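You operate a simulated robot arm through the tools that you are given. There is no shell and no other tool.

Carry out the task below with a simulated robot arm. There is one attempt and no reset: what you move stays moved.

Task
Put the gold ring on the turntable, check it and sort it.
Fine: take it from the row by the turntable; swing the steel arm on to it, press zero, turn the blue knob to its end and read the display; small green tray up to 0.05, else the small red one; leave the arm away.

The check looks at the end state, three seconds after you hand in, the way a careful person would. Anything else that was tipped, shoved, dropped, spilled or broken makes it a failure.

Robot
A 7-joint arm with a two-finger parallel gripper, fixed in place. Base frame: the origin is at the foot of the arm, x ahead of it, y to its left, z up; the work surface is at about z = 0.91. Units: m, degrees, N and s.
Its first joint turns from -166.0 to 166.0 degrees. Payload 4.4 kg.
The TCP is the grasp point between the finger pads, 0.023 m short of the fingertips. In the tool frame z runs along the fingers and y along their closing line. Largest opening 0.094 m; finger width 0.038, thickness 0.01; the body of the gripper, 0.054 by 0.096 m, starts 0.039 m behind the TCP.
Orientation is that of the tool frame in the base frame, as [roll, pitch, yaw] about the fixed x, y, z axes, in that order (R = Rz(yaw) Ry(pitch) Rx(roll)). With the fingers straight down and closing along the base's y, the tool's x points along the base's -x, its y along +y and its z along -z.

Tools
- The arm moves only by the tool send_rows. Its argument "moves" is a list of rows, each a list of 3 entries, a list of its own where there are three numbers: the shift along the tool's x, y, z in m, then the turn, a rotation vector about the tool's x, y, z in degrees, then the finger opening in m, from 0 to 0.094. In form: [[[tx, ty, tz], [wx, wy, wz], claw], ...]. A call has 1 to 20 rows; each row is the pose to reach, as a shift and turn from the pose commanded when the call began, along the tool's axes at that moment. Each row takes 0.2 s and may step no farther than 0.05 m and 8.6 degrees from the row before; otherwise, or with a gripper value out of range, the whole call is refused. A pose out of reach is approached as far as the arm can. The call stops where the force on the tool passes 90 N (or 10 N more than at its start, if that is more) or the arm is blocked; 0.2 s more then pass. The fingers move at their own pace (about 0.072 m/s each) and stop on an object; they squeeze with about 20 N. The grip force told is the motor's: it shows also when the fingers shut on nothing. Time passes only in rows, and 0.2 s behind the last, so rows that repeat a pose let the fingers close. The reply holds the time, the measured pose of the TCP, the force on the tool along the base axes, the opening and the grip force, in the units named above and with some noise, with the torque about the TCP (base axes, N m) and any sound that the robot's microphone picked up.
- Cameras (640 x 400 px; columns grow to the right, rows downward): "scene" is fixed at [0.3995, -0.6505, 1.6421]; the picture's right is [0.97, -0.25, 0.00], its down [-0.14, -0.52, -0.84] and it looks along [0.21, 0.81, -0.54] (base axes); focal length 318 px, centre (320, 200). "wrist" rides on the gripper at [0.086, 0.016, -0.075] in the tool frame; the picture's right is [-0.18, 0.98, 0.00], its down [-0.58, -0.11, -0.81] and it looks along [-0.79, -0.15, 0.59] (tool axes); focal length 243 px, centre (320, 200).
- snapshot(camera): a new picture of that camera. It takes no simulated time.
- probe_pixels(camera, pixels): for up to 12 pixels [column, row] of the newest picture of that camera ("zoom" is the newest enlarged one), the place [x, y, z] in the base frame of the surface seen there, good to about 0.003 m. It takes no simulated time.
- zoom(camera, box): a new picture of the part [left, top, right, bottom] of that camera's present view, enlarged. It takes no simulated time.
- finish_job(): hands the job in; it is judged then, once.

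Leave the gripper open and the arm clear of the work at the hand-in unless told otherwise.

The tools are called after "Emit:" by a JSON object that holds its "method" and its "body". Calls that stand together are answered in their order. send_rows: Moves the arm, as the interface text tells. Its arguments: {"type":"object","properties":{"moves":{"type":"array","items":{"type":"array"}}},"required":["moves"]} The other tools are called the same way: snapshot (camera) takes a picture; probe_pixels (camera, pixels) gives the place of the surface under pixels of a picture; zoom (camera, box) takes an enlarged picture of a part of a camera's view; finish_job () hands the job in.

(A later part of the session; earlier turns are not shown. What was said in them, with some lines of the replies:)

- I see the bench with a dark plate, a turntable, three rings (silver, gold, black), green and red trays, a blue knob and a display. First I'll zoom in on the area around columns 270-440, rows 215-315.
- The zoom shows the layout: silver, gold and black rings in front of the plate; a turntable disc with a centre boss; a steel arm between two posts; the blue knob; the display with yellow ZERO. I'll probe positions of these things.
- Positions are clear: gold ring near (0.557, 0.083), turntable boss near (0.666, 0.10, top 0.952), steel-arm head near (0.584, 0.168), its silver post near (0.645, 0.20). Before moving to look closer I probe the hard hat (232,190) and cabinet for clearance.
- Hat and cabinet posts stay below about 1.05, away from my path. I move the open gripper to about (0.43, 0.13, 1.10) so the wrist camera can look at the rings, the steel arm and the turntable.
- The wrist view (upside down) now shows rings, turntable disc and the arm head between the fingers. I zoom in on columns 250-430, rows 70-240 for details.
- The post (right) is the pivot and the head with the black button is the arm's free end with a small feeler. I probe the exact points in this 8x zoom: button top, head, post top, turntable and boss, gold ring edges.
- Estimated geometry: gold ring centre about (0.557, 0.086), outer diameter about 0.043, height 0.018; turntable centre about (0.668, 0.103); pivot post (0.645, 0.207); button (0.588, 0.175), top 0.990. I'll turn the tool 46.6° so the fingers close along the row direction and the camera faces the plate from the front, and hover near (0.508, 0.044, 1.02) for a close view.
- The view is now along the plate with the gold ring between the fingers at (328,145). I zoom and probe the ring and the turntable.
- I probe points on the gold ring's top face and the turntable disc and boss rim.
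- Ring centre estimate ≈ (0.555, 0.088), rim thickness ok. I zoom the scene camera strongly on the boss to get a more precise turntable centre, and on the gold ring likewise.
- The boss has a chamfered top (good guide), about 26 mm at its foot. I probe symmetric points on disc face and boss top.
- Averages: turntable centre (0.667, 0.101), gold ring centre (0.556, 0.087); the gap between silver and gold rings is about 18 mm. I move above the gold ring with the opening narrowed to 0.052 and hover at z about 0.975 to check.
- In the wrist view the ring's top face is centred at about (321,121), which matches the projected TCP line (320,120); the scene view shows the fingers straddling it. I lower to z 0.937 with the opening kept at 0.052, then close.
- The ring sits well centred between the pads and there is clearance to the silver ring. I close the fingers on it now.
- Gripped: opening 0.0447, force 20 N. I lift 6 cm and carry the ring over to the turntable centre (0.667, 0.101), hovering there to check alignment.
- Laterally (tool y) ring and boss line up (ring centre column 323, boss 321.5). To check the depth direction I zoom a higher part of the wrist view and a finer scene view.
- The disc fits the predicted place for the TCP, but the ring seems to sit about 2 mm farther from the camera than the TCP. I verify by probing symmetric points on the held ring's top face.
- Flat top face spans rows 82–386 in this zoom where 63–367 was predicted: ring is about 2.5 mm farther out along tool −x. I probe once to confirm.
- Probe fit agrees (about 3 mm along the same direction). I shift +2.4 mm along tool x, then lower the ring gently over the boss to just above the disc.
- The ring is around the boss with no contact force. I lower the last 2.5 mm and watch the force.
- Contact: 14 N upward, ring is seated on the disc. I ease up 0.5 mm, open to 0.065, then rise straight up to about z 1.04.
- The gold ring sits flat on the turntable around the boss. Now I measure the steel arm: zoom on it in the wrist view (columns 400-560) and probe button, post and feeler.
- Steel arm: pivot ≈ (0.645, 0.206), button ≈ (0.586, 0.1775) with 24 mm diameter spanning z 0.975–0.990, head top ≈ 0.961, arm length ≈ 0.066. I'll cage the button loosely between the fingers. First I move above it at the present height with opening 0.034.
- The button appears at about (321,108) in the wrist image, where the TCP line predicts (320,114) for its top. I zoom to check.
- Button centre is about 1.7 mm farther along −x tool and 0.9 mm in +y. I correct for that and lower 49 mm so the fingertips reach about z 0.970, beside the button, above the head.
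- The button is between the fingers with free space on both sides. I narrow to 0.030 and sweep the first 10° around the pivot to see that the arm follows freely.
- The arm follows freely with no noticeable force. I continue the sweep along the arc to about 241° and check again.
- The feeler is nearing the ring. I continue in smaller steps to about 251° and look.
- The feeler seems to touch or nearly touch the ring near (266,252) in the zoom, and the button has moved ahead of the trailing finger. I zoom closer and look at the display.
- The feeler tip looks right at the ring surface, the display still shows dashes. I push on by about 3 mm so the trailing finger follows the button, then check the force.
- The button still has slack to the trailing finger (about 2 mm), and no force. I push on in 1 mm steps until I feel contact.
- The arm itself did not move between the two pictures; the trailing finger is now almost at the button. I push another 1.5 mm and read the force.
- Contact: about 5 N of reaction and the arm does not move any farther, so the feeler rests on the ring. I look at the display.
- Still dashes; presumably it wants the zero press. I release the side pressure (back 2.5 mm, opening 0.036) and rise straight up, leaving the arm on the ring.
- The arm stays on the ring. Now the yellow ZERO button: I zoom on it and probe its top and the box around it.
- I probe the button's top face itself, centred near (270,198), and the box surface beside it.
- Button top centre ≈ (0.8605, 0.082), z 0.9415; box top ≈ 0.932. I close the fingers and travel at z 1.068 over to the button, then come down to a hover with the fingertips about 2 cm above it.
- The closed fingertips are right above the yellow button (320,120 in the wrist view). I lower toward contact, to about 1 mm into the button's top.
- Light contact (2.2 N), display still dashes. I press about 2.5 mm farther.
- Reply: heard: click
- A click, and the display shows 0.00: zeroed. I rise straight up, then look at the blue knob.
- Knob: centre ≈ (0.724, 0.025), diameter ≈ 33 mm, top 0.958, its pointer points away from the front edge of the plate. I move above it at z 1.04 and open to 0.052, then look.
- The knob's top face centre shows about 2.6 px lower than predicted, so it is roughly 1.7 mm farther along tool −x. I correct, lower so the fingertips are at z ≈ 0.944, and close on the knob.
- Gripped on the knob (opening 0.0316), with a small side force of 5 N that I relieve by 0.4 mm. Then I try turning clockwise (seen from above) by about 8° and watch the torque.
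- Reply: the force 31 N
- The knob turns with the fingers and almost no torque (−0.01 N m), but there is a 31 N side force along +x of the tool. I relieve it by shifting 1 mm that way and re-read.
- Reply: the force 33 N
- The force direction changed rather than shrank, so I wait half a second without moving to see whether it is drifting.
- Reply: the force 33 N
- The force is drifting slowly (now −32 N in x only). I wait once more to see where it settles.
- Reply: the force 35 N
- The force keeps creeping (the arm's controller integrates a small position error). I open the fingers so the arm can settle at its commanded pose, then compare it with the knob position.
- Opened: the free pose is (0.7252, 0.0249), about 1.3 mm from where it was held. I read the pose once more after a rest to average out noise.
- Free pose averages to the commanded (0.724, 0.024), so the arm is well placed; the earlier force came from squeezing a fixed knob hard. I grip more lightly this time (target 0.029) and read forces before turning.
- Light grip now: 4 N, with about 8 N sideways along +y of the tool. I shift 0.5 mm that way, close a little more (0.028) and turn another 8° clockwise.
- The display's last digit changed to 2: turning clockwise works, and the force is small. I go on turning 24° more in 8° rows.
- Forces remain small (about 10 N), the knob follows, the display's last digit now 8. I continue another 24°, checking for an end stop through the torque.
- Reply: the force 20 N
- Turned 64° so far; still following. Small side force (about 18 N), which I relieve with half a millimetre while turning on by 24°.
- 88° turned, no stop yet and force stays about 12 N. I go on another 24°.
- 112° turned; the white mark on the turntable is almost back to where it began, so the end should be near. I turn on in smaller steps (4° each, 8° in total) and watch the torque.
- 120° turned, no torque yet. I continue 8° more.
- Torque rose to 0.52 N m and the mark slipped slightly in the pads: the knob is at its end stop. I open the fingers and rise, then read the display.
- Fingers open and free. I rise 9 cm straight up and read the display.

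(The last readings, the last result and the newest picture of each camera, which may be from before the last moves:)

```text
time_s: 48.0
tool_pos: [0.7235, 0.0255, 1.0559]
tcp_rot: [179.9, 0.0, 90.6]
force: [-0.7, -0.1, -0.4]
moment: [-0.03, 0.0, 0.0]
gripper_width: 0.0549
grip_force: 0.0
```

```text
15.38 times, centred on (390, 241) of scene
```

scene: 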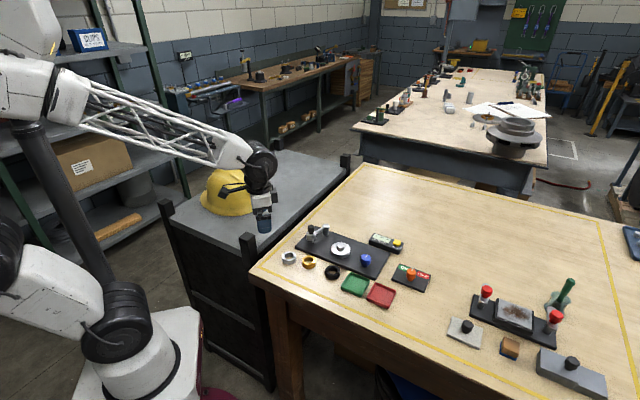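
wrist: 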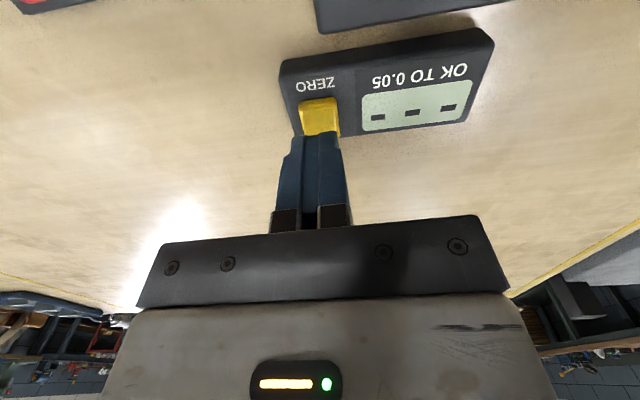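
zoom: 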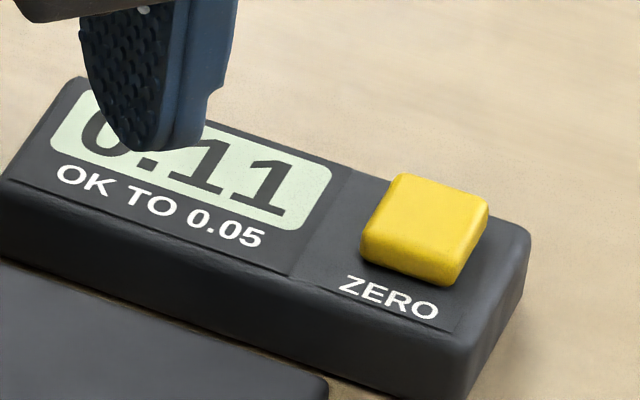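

The display reads 0.11 (partly hidden by a finger), above 0.05, so it will be the red tray; I'll confirm it unobstructed after moving. I turn the tool back to the old yaw (−136° about tool z) while moving above the steel arm's button at about (0.627, 0.145), keeping z 1.056.

Emit:
{"method": "send_rows", "body": {"moves": [[[0.0075, -0.006, 0], [0, 0, -8.5], 0.05], [[0.0151, -0.012, 0], [0, 0, -17], 0.04], [[0.0226, -0.0179, 0], [0, 0, -25.5], 0.038], [[0.0301, -0.0239, 0], [0, 0, -34], 0.038], [[0.0377, -0.0299, 0], [0, 0, -42.5], 0.038], [[0.0452, -0.0359, 0], [0, 0, -51], 0.038], [[0.0527, -0.0419, 0], [0, 0, -59.5], 0.038], [[0.0603, -0.0478, 0], [0, 0, -68], 0.038], [[0.0678, -0.0538, 0], [0, 0, -76.5], 0.038], [[0.0753, -0.0598, 0], [0, 0, -85], 0.038], [[0.0828, -0.0658, 0], [0, 0, -93.5], 0.038], [[0.0904, -0.0718, 0], [0, 0, -102], 0.038], [[0.0979, -0.0778, 0], [0, 0, -110.5], 0.038], [[0.1054, -0.0837, 0], [0, 0, -119], 0.038], [[0.113, -0.0897, 0], [0, 0, -127.5], 0.038], [[0.1205, -0.0957, 0], [0, 0, -136], 0.038], [[0.1205, -0.0957, 0], [0, 0, -136], 0.038]]}}

Emit:
{"method": "snapshot", "body": {"camera": "wrist"}}

Emit:
{"method": "zoom", "body": {"camera": "scene", "box": [370, 228, 410, 254]}}

Emit:
{"method": "zoom", "body": {"camera": "scene", "box": [290, 210, 370, 270]}}

```text
time_s: 51.6
tool_pos: [0.6274, 0.1451, 1.0554]
tcp_rot: [-180.0, 0.1, -133.4]
force: [0.1, 0.0, -0.1]
moment: [0.0, 0.0, 0.02]
gripper_width: 0.0381
grip_force: 0.0
```

```text
taken
```

wrist: 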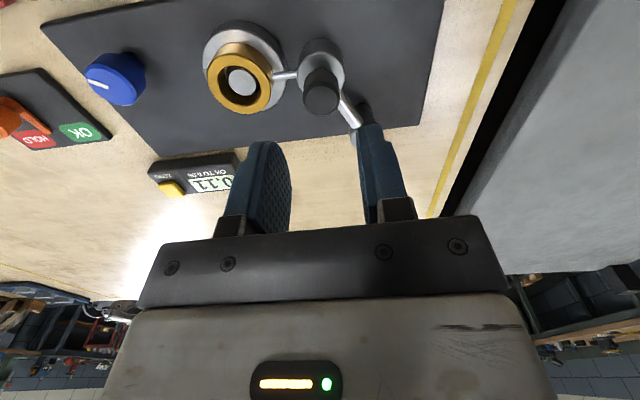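

```text
15.38 times, centred on (390, 241) of scene
```

zoom: 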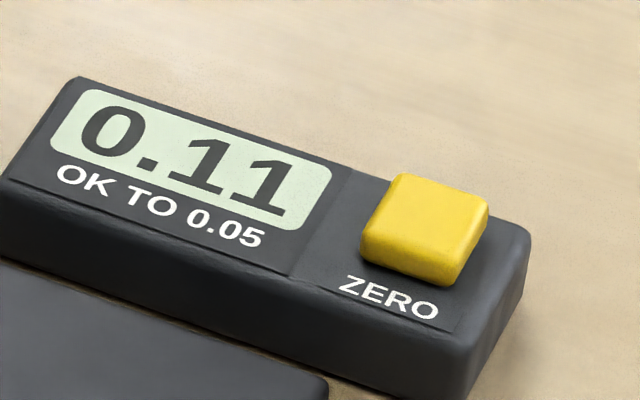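

```text
6.67 times, centred on (330, 240) of scene
```

zoom: 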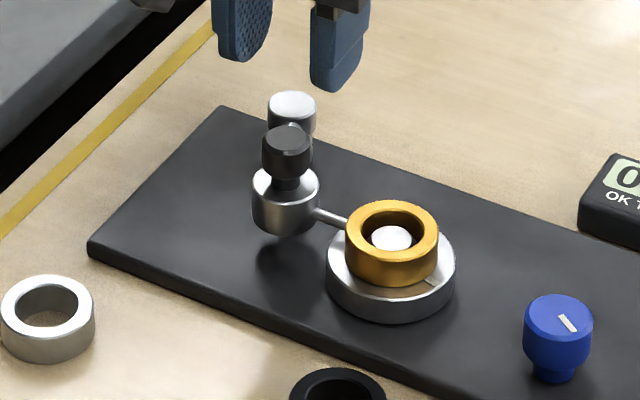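

The display clearly reads 0.11, over 0.05, so the ring goes to the red tray. First the arm must go away: I check the button's place under the gripper.

Emit:
{"method": "zoom", "body": {"camera": "wrist", "box": [260, 20, 380, 170]}}

```text
2.67 times, centred on (320, 95) of wrist
```

zoom: 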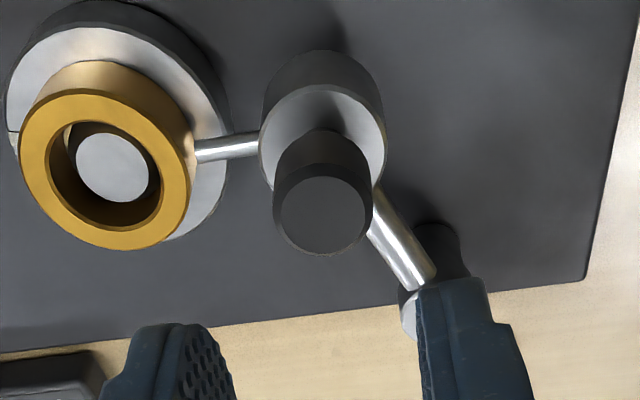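

The button is under the tool centre ((321,100) vs predicted (320,101)). I lower 62.5 mm to z ≈ 0.993 with the opening at 0.038, then narrow to 0.030.

Emit:
{"method": "send_rows", "body": {"moves": [[[0, 0, 0.02], [0, 0, 0], 0.038], [[0, 0, 0.04], [0, 0, 0], 0.038], [[0, 0, 0.052], [0, 0, 0], 0.038], [[0, 0, 0.0625], [0, 0, 0], 0.038], [[0, 0, 0.0625], [0, 0, 0], 0.03], [[0, 0, 0.0625], [0, 0, 0], 0.03]]}}

Emit:
{"method": "zoom", "body": {"camera": "wrist", "box": [200, 60, 420, 230]}}

```text
time_s: 53.0
tool_pos: [0.6277, 0.1467, 0.9948]
tcp_rot: [180.0, 0.0, -133.4]
force: [0.1, 1.2, 0.2]
moment: [-0.01, -0.02, 0.01]
gripper_width: 0.0298
grip_force: 0.1
```

```text
2.35 times, centred on (310, 145) of wrist
```

zoom: 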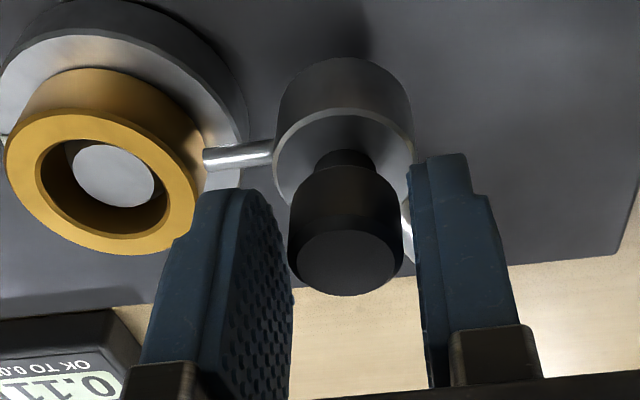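

The button is caged. I swing the arm back away from the ring along the arc, first to about 236°, and check.

Emit:
{"method": "send_rows", "body": {"moves": [[[0.0015, 0.003, 0], [0, 0, 0], 0.03], [[0.0036, 0.0083, 0], [0, 0, 0], 0.03], [[0.0053, 0.0138, 0], [0, 0, 0], 0.03], [[0.0065, 0.0194, 0], [0, 0, 0], 0.03], [[0.0065, 0.0194, 0], [0, 0, 0], 0.03]]}}

Emit:
{"method": "zoom", "body": {"camera": "scene", "box": [300, 210, 360, 255]}}

Emit:
{"method": "zoom", "body": {"camera": "wrist", "box": [200, 60, 420, 230]}}

```text
time_s: 54.2
tool_pos: [0.6074, 0.1543, 0.9947]
tcp_rot: [-180.0, 0.1, -133.4]
force: [-0.4, -0.4, 1.1]
moment: [0.0, -0.01, 0.04]
gripper_width: 0.0301
grip_force: 0.1
```

```text
8.89 times, centred on (330, 232) of scene
```

zoom: 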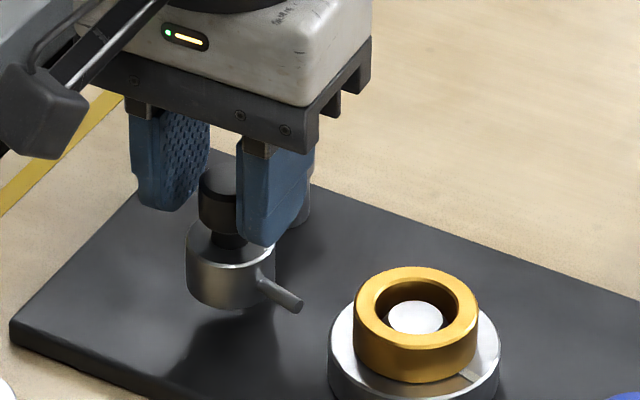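

```text
2.35 times, centred on (310, 145) of wrist
```

zoom: 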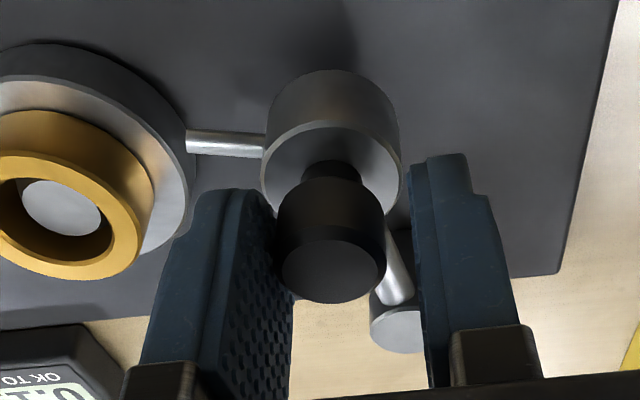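

The arm follows. I continue the swing back to the arm's first resting angle (TCP to about 206°).

Emit:
{"method": "send_rows", "body": {"moves": [[[0.0006, 0.0057, 0], [0, 0, 0], 0.03], [[0.0008, 0.0114, 0], [0, 0, 0], 0.03], [[0.0005, 0.0171, 0], [0, 0, 0], 0.03], [[-0.0003, 0.0227, 0], [0, 0, 0], 0.03], [[-0.0016, 0.0283, 0], [0, 0, 0], 0.03], [[-0.0032, 0.0333, 0], [0, 0, 0], 0.03], [[-0.0032, 0.0333, 0], [0, 0, 0], 0.03]]}}

Emit:
{"method": "zoom", "body": {"camera": "scene", "box": [290, 205, 350, 250]}}

Emit:
{"method": "zoom", "body": {"camera": "wrist", "box": [200, 60, 420, 230]}}

```text
time_s: 55.8
tool_pos: [0.5862, 0.1791, 0.994]
tcp_rot: [-180.0, 0.0, -133.3]
force: [0.1, -0.9, -0.7]
moment: [0.0, 0.0, 0.0]
gripper_width: 0.03
grip_force: 0.1
```

```text
8.89 times, centred on (320, 228) of scene
```

zoom: 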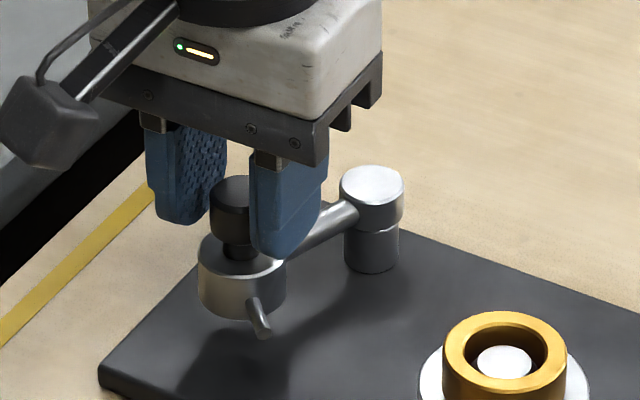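

```text
2.35 times, centred on (310, 145) of wrist
```

zoom: 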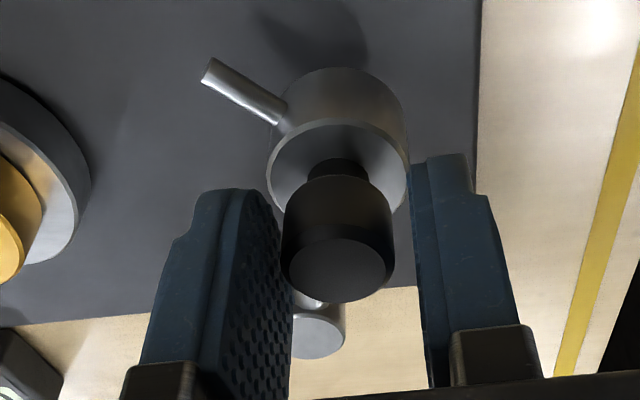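

The arm is back where it started, feeler away from the turntable. I open, rise 5.5 cm, and move over the gold ring on the turntable with opening 0.062, hovering at about z 1.0.

Emit:
{"method": "send_rows", "body": {"moves": [[[0, 0, 0], [0, 0, 0], 0.036], [[0, 0, 0], [0, 0, 0], 0.04], [[0, 0, -0.025], [0, 0, 0], 0.04], [[0, 0, -0.055], [0, 0, 0], 0.04], [[0.0006, -0.0281, -0.055], [0, 0, 0], 0.045], [[0.0013, -0.0562, -0.055], [0, 0, 0], 0.055], [[0.002, -0.0843, -0.055], [0, 0, 0], 0.062], [[0.0026, -0.1124, -0.055], [0, 0, 0], 0.062], [[0.0026, -0.1124, -0.03], [0, 0, 0], 0.062], [[0.0026, -0.1124, -0.006], [0, 0, 0], 0.062], [[0.0026, -0.1124, -0.006], [0, 0, 0], 0.062]]}}

Emit:
{"method": "zoom", "body": {"camera": "wrist", "box": [220, 60, 420, 210]}}

Emit:
{"method": "zoom", "body": {"camera": "scene", "box": [300, 210, 380, 270]}}

```text
time_s: 58.2
tool_pos: [0.6655, 0.1011, 1.0003]
tcp_rot: [-180.0, 0.1, -133.5]
force: [-0.1, 0.1, -0.1]
moment: [-0.01, 0.03, 0.02]
gripper_width: 0.0619
grip_force: 0.0
```

```text
2.67 times, centred on (320, 135) of wrist
```

zoom: 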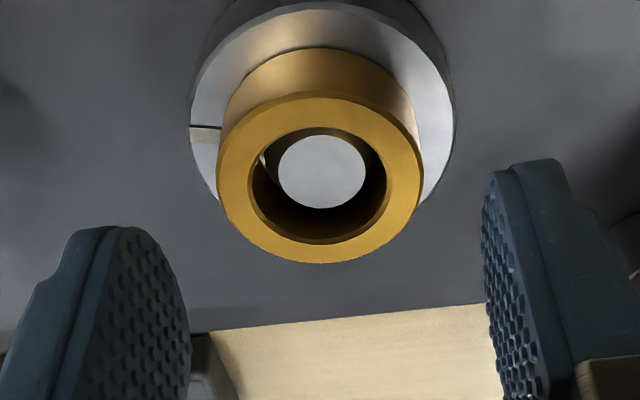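

```text
6.67 times, centred on (340, 240) of scene
```

zoom: 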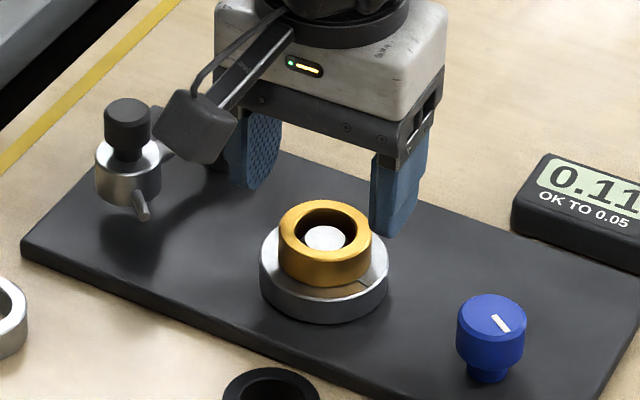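

The ring is between the fingers, about 0.8 mm to the −y side. I shift that, descend 32 mm (fingertips ~5 mm above the disc) and close on the ring.

Emit:
{"method": "send_rows", "body": {"moves": [[[-0.001, -0.0006, 0.012], [0, 0, 0], 0.062], [[-0.001, -0.0006, 0.024], [0, 0, 0], 0.062], [[-0.001, -0.0006, 0.0325], [0, 0, 0], 0.062], [[-0.001, -0.0006, 0.0325], [0, 0, 0], 0.054], [[-0.001, -0.0006, 0.0325], [0, 0, 0], 0.048], [[-0.001, -0.0006, 0.0325], [0, 0, 0], 0.042], [[-0.001, -0.0006, 0.0325], [0, 0, 0], 0.036], [[-0.001, -0.0006, 0.0325], [0, 0, 0], 0.034]]}}

Emit:
{"method": "zoom", "body": {"camera": "scene", "box": [300, 210, 380, 270]}}

```text
time_s: 60.0
tool_pos: [0.6664, 0.1001, 0.9676]
tcp_rot: [-180.0, 0.0, -133.4]
force: [0.4, 0.0, -0.1]
moment: [0.01, -0.02, 0.02]
gripper_width: 0.0451
grip_force: 19.6
```

```text
6.67 times, centred on (340, 240) of scene
```

zoom: 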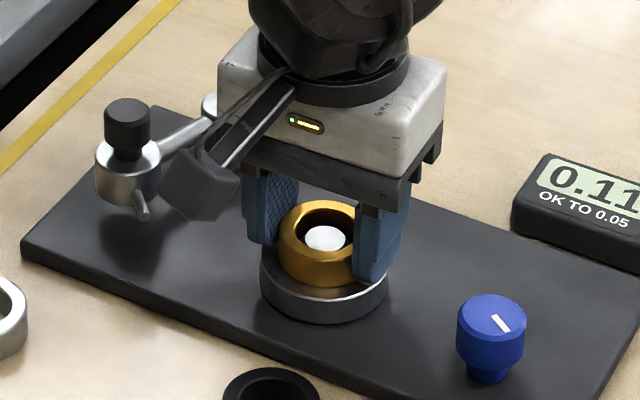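

Gripped (opening 0.045, 20 N). I lift straight up 8 cm and then locate the red tray.

Emit:
{"method": "send_rows", "body": {"moves": [[[0, 0, -0.01], [0, 0, 0], 0.034], [[0, 0, -0.025], [0, 0, 0], 0.034], [[0, 0, -0.045], [0, 0, 0], 0.034], [[0, 0, -0.065], [0, 0, 0], 0.034], [[0, 0, -0.08], [0, 0, 0], 0.034], [[0, 0, -0.08], [0, 0, 0], 0.034]]}}

Emit:
{"method": "zoom", "body": {"camera": "scene", "box": [335, 260, 405, 312]}}

Emit:
{"method": "probe_pixels", "body": {"camera": "zoom", "pixels": [[415, 275], [370, 270], [460, 290], [415, 240], [400, 310], [335, 290], [490, 255], [370, 205], [470, 345], [430, 220], [325, 310], [520, 270]]}}

```text
time_s: 61.4
tool_pos: [0.666, 0.0995, 1.0464]
tcp_rot: [-179.9, 0.0, -133.4]
force: [-0.2, -0.3, -0.8]
moment: [0.0, -0.02, 0.01]
gripper_width: 0.0449
grip_force: 20.0
```

```text
7.69 times, centred on (370, 286) of scene
```

zoom: 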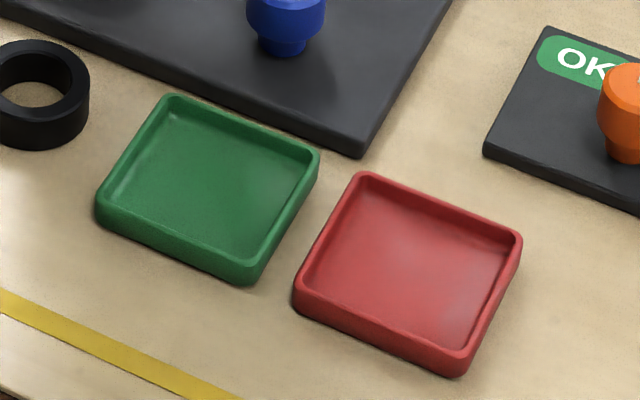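

```text
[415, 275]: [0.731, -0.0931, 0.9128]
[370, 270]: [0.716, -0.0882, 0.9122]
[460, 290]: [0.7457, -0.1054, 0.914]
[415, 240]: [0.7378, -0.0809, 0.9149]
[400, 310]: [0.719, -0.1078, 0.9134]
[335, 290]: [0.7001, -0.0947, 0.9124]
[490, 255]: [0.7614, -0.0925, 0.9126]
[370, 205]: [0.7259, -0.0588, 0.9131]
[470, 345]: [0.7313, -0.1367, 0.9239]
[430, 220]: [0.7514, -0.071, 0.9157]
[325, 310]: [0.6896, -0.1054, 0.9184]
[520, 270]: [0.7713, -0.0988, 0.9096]
```

The ring is up. The red tray is centred near (0.729, −0.093), floor z ≈ 0.913. I zoom in more to get its rim corners and wall height exactly.

Emit:
{"method": "zoom", "body": {"camera": "scene", "box": [362, 280, 402, 310]}}

```text
13.33 times, centred on (382, 295) of scene
```

zoom: 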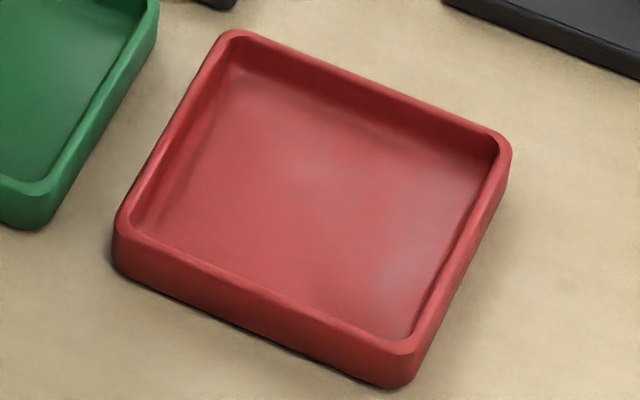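

I probe the rim's corners and mid-edges and the floor's middle.

Emit:
{"method": "probe_pixels", "body": {"camera": "zoom", "pixels": [[235, 37], [502, 145], [408, 345], [126, 218], [370, 88], [462, 245], [262, 284], [178, 125], [318, 190], [318, 230], [280, 190], [350, 190]]}}

```text
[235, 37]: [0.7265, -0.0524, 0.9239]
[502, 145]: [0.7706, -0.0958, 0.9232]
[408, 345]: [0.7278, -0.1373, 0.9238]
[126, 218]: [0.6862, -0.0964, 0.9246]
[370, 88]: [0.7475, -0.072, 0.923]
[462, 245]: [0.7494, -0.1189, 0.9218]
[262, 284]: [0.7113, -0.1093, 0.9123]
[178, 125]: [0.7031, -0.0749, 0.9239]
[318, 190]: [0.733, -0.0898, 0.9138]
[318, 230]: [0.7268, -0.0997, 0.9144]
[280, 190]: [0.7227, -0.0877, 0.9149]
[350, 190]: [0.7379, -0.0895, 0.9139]
```

Red tray: centre (0.728, −0.095), rim top 0.924, floor 0.914, sides parallel to my closing line. I carry the ring over at z 1.046 and hover at about z 0.985 above the tray.

Emit:
{"method": "send_rows", "body": {"moves": [[[0.0167, -0.0297, 0], [0, 0, 0], 0.034], [[0.0334, -0.0593, 0], [0, 0, 0], 0.034], [[0.05, -0.089, 0], [0, 0, 0], 0.034], [[0.0667, -0.1187, 0], [0, 0, 0], 0.034], [[0.0834, -0.1483, 0], [0, 0, 0], 0.034], [[0.1001, -0.178, 0], [0, 0, 0], 0.034], [[0.1001, -0.178, 0.03], [0, 0, 0], 0.034], [[0.1001, -0.178, 0.06], [0, 0, 0], 0.034], [[0.1001, -0.178, 0.06], [0, 0, 0], 0.034]]}}

Emit:
{"method": "zoom", "body": {"camera": "wrist", "box": [200, 30, 440, 210]}}

Emit:
{"method": "zoom", "body": {"camera": "scene", "box": [342, 255, 422, 315]}}

```text
time_s: 63.4
tool_pos: [0.7285, -0.093, 0.985]
tcp_rot: [180.0, 0.0, -133.5]
force: [0.3, -0.3, -1.3]
moment: [-0.01, -0.01, -0.04]
gripper_width: 0.0449
grip_force: 20.1
```

```text
2.22 times, centred on (320, 120) of wrist
```

zoom: 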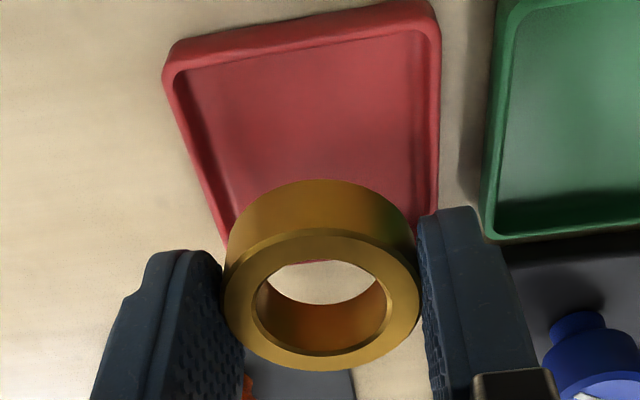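

```text
6.67 times, centred on (382, 285) of scene
```

zoom: 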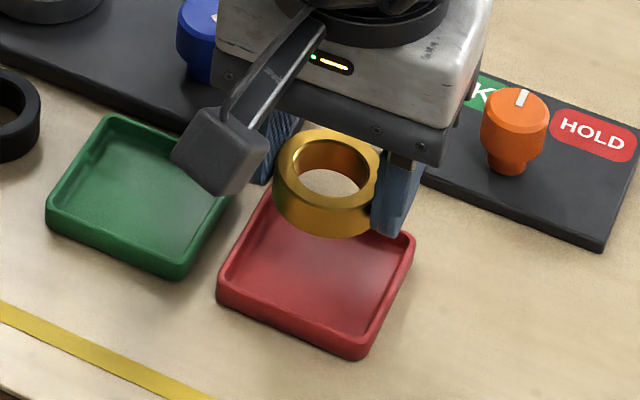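

I zoom the wrist view on the tray to check the ring's centring over it.

Emit:
{"method": "zoom", "body": {"camera": "wrist", "box": [240, 20, 420, 160]}}

```text
2.86 times, centred on (330, 90) of wrist
```

zoom: 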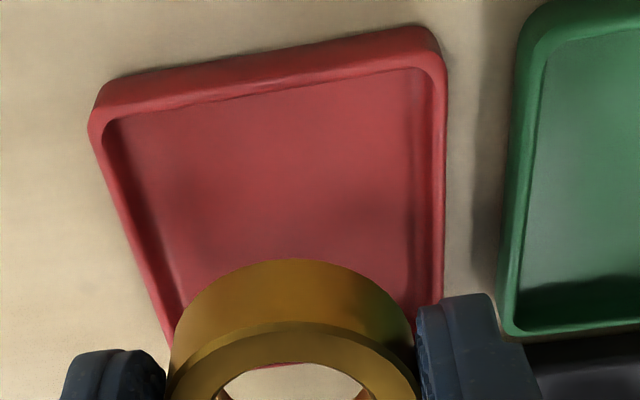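

Ring and tray line up laterally; in depth I shift 2 mm toward the camera side. I lower to z ≈ 0.955 (ring bottom just above the rim) and check once more from the scene camera.

Emit:
{"method": "send_rows", "body": {"moves": [[[0.002, 0, 0.01], [0, 0, 0], 0.034], [[0.002, 0, 0.02], [0, 0, 0], 0.034], [[0.002, 0, 0.03], [0, 0, 0], 0.034], [[0.002, 0, 0.03], [0, 0, 0], 0.034]]}}

Emit:
{"method": "zoom", "body": {"camera": "scene", "box": [357, 270, 407, 310]}}

Emit:
{"method": "zoom", "body": {"camera": "wrist", "box": [220, 50, 420, 210]}}

```text
time_s: 64.4
tool_pos: [0.7271, -0.0956, 0.9572]
tcp_rot: [179.9, 0.1, -133.4]
force: [0.5, -0.2, -1.5]
moment: [0.0, -0.03, 0.02]
gripper_width: 0.045
grip_force: 20.1
```

```text
10.00 times, centred on (382, 290) of scene
```

zoom: 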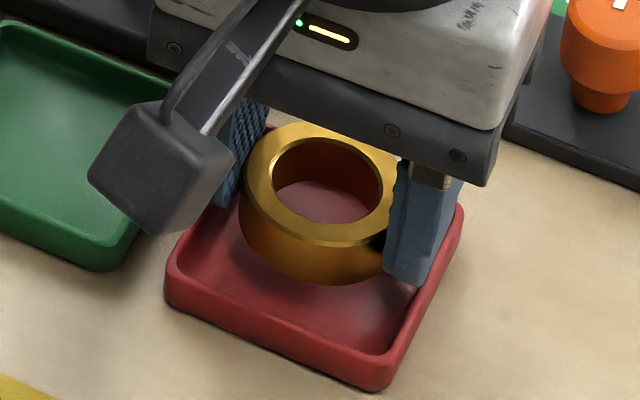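

```text
2.50 times, centred on (320, 130) of wrist
```

zoom: 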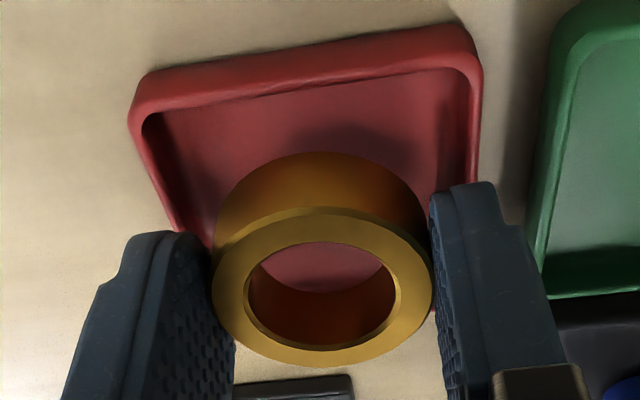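

The ring is centred over the tray (its bottom centre matches the tray centre within about 1.5 mm). I lower 10 mm more so the fingertips are just above the rim, ring inside the tray walls, then open.

Emit:
{"method": "send_rows", "body": {"moves": [[[0, 0, 0.004], [0, 0, 0], 0.034], [[0, 0, 0.008], [0, 0, 0], 0.034], [[0, 0, 0.01], [0, 0, 0], 0.034], [[0, 0, 0.01], [0, 0, 0], 0.034]]}}

Emit:
{"method": "zoom", "body": {"camera": "scene", "box": [357, 270, 407, 310]}}

```text
time_s: 65.4
tool_pos: [0.7266, -0.0963, 0.9473]
tcp_rot: [180.0, 0.0, -133.3]
force: [0.9, -0.9, -1.2]
moment: [0.0, 0.0, 0.0]
gripper_width: 0.0451
grip_force: 19.8
```

```text
10.00 times, centred on (382, 290) of scene
```

zoom: 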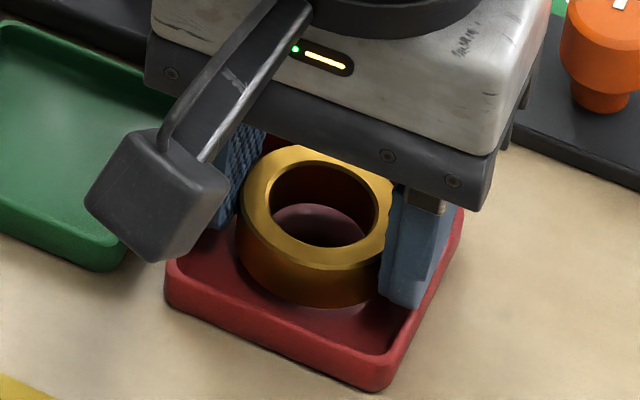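

No contact force; ring hangs inside the tray walls. I open the fingers to 0.058, wait, and then rise.

Emit:
{"method": "send_rows", "body": {"moves": [[[0, 0, 0], [0, 0, 0], 0.058], [[0, 0, 0], [0, 0, 0], 0.058], [[0, 0, 0], [0, 0, 0], 0.058], [[0, 0, -0.01], [0, 0, 0], 0.058], [[0, 0, -0.03], [0, 0, 0], 0.058], [[0, 0, -0.06], [0, 0, 0], 0.058], [[0, 0, -0.1], [0, 0, 0], 0.058], [[0, 0, -0.14], [0, 0, 0], 0.07], [[0, 0, -0.14], [0, 0, 0], 0.09]]}}

Emit:
{"method": "snapshot", "body": {"camera": "scene"}}

Emit:
{"method": "zoom", "body": {"camera": "scene", "box": [280, 215, 440, 320]}}

```text
time_s: 67.4
tool_pos: [0.7277, -0.0953, 1.0889]
tcp_rot: [180.0, 0.0, -133.4]
force: [0.3, -0.5, 0.2]
moment: [-0.03, -0.01, 0.0]
gripper_width: 0.0902
grip_force: 0.0
```

```text
taken
```

scene: 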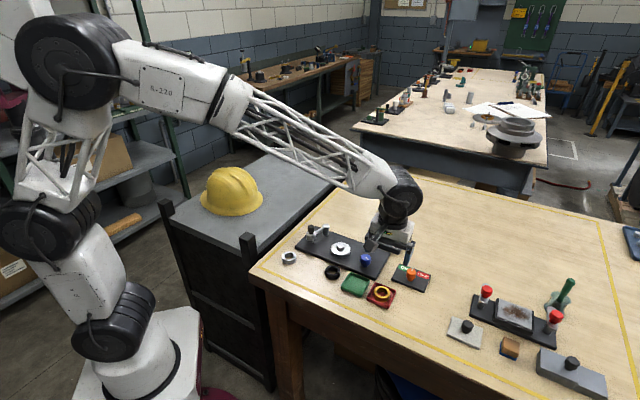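

```text
3.81 times, centred on (360, 268) of scene
```

zoom: 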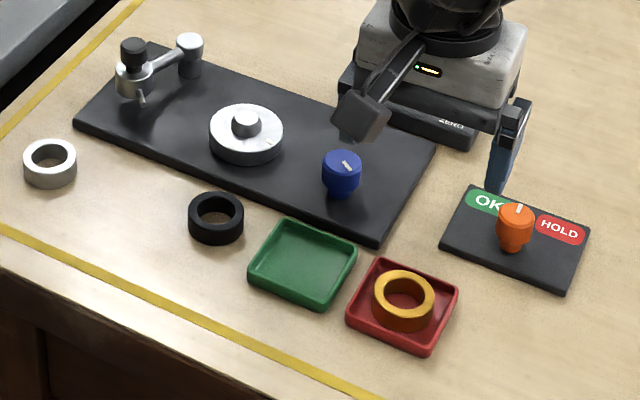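

The gold ring lies flat in the red tray, the steel arm is away, everything else is in place. I move the open gripper up and clear to about its starting position.

Emit:
{"method": "send_rows", "body": {"moves": [[[0, 0, -0.035], [0, 0, 0], 0.094], [[0, 0, -0.07], [0, 0, 0], 0.094], [[0.0134, 0.0197, -0.1], [0, 0, 0], 0.094], [[0.0268, 0.0393, -0.125], [0, 0, 0], 0.094], [[0.0403, 0.059, -0.15], [0, 0, 0], 0.094], [[0.0537, 0.0786, -0.168], [0, 0, 0], 0.094], [[0.0537, 0.0786, -0.168], [0, 0, 0], 0.094]]}}

Emit:
{"method": "zoom", "body": {"camera": "scene", "box": [280, 215, 440, 320]}}

Emit:
{"method": "zoom", "body": {"camera": "scene", "box": [357, 270, 407, 310]}}

```text
time_s: 69.0
tool_pos: [0.634, -0.0804, 1.2561]
tcp_rot: [-180.0, 0.0, -133.4]
force: [1.2, 0.4, 0.0]
moment: [-0.03, 0.01, 0.0]
gripper_width: 0.094
grip_force: 0.0
```

```text
3.81 times, centred on (360, 268) of scene
```

zoom: 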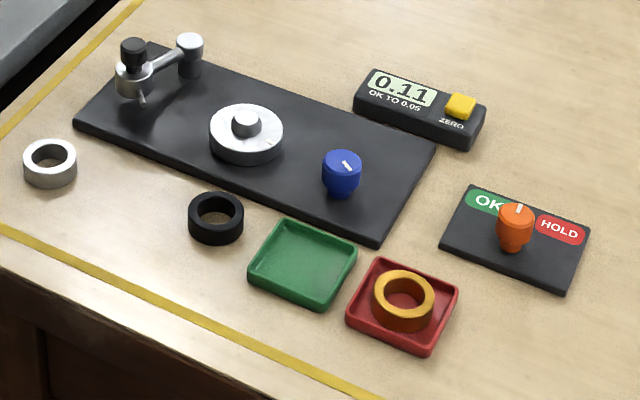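

```text
10.00 times, centred on (382, 290) of scene
```

zoom: 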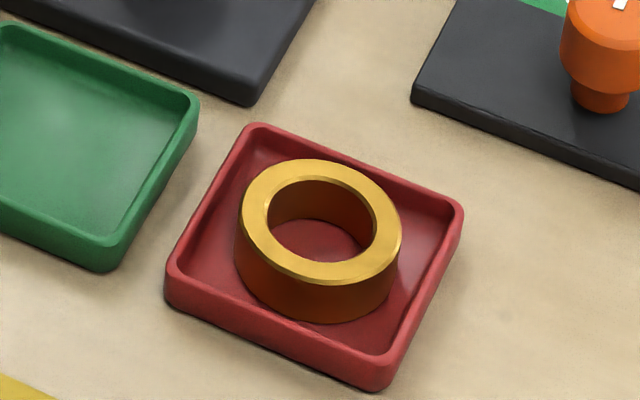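

The final view shows the gold ring flat in the red tray (reading 0.11, over 0.05). The steel arm is away from the turntable, the other rings, trays and the orange switch are untouched, and the gripper is open and clear. I hand in the job.

Emit:
{"method": "finish_job", "body": {}}

```text
The job is handed in.
```

The gold ring measured 0.11, which is over the 0.05 limit, so I sorted it into the small red tray.

- **Check:** I put the ring on the turntable, swung the steel arm on to it and pressed zero, which showed 0.00. I then turned the blue knob clockwise to its end stop.
- **End state:** the ring lies flat in the red tray and the steel arm is back at its starting position. The gripper is open and clear of the work.
- **Other items:** in the final view, the silver and black rings, the trays and the orange OK/HOLD switch look as they did at the start. I left the blue knob at its end stop.

I released the ring about 7 mm above the tray floor, because the fingers would not fit inside the tray walls. It landed flat.
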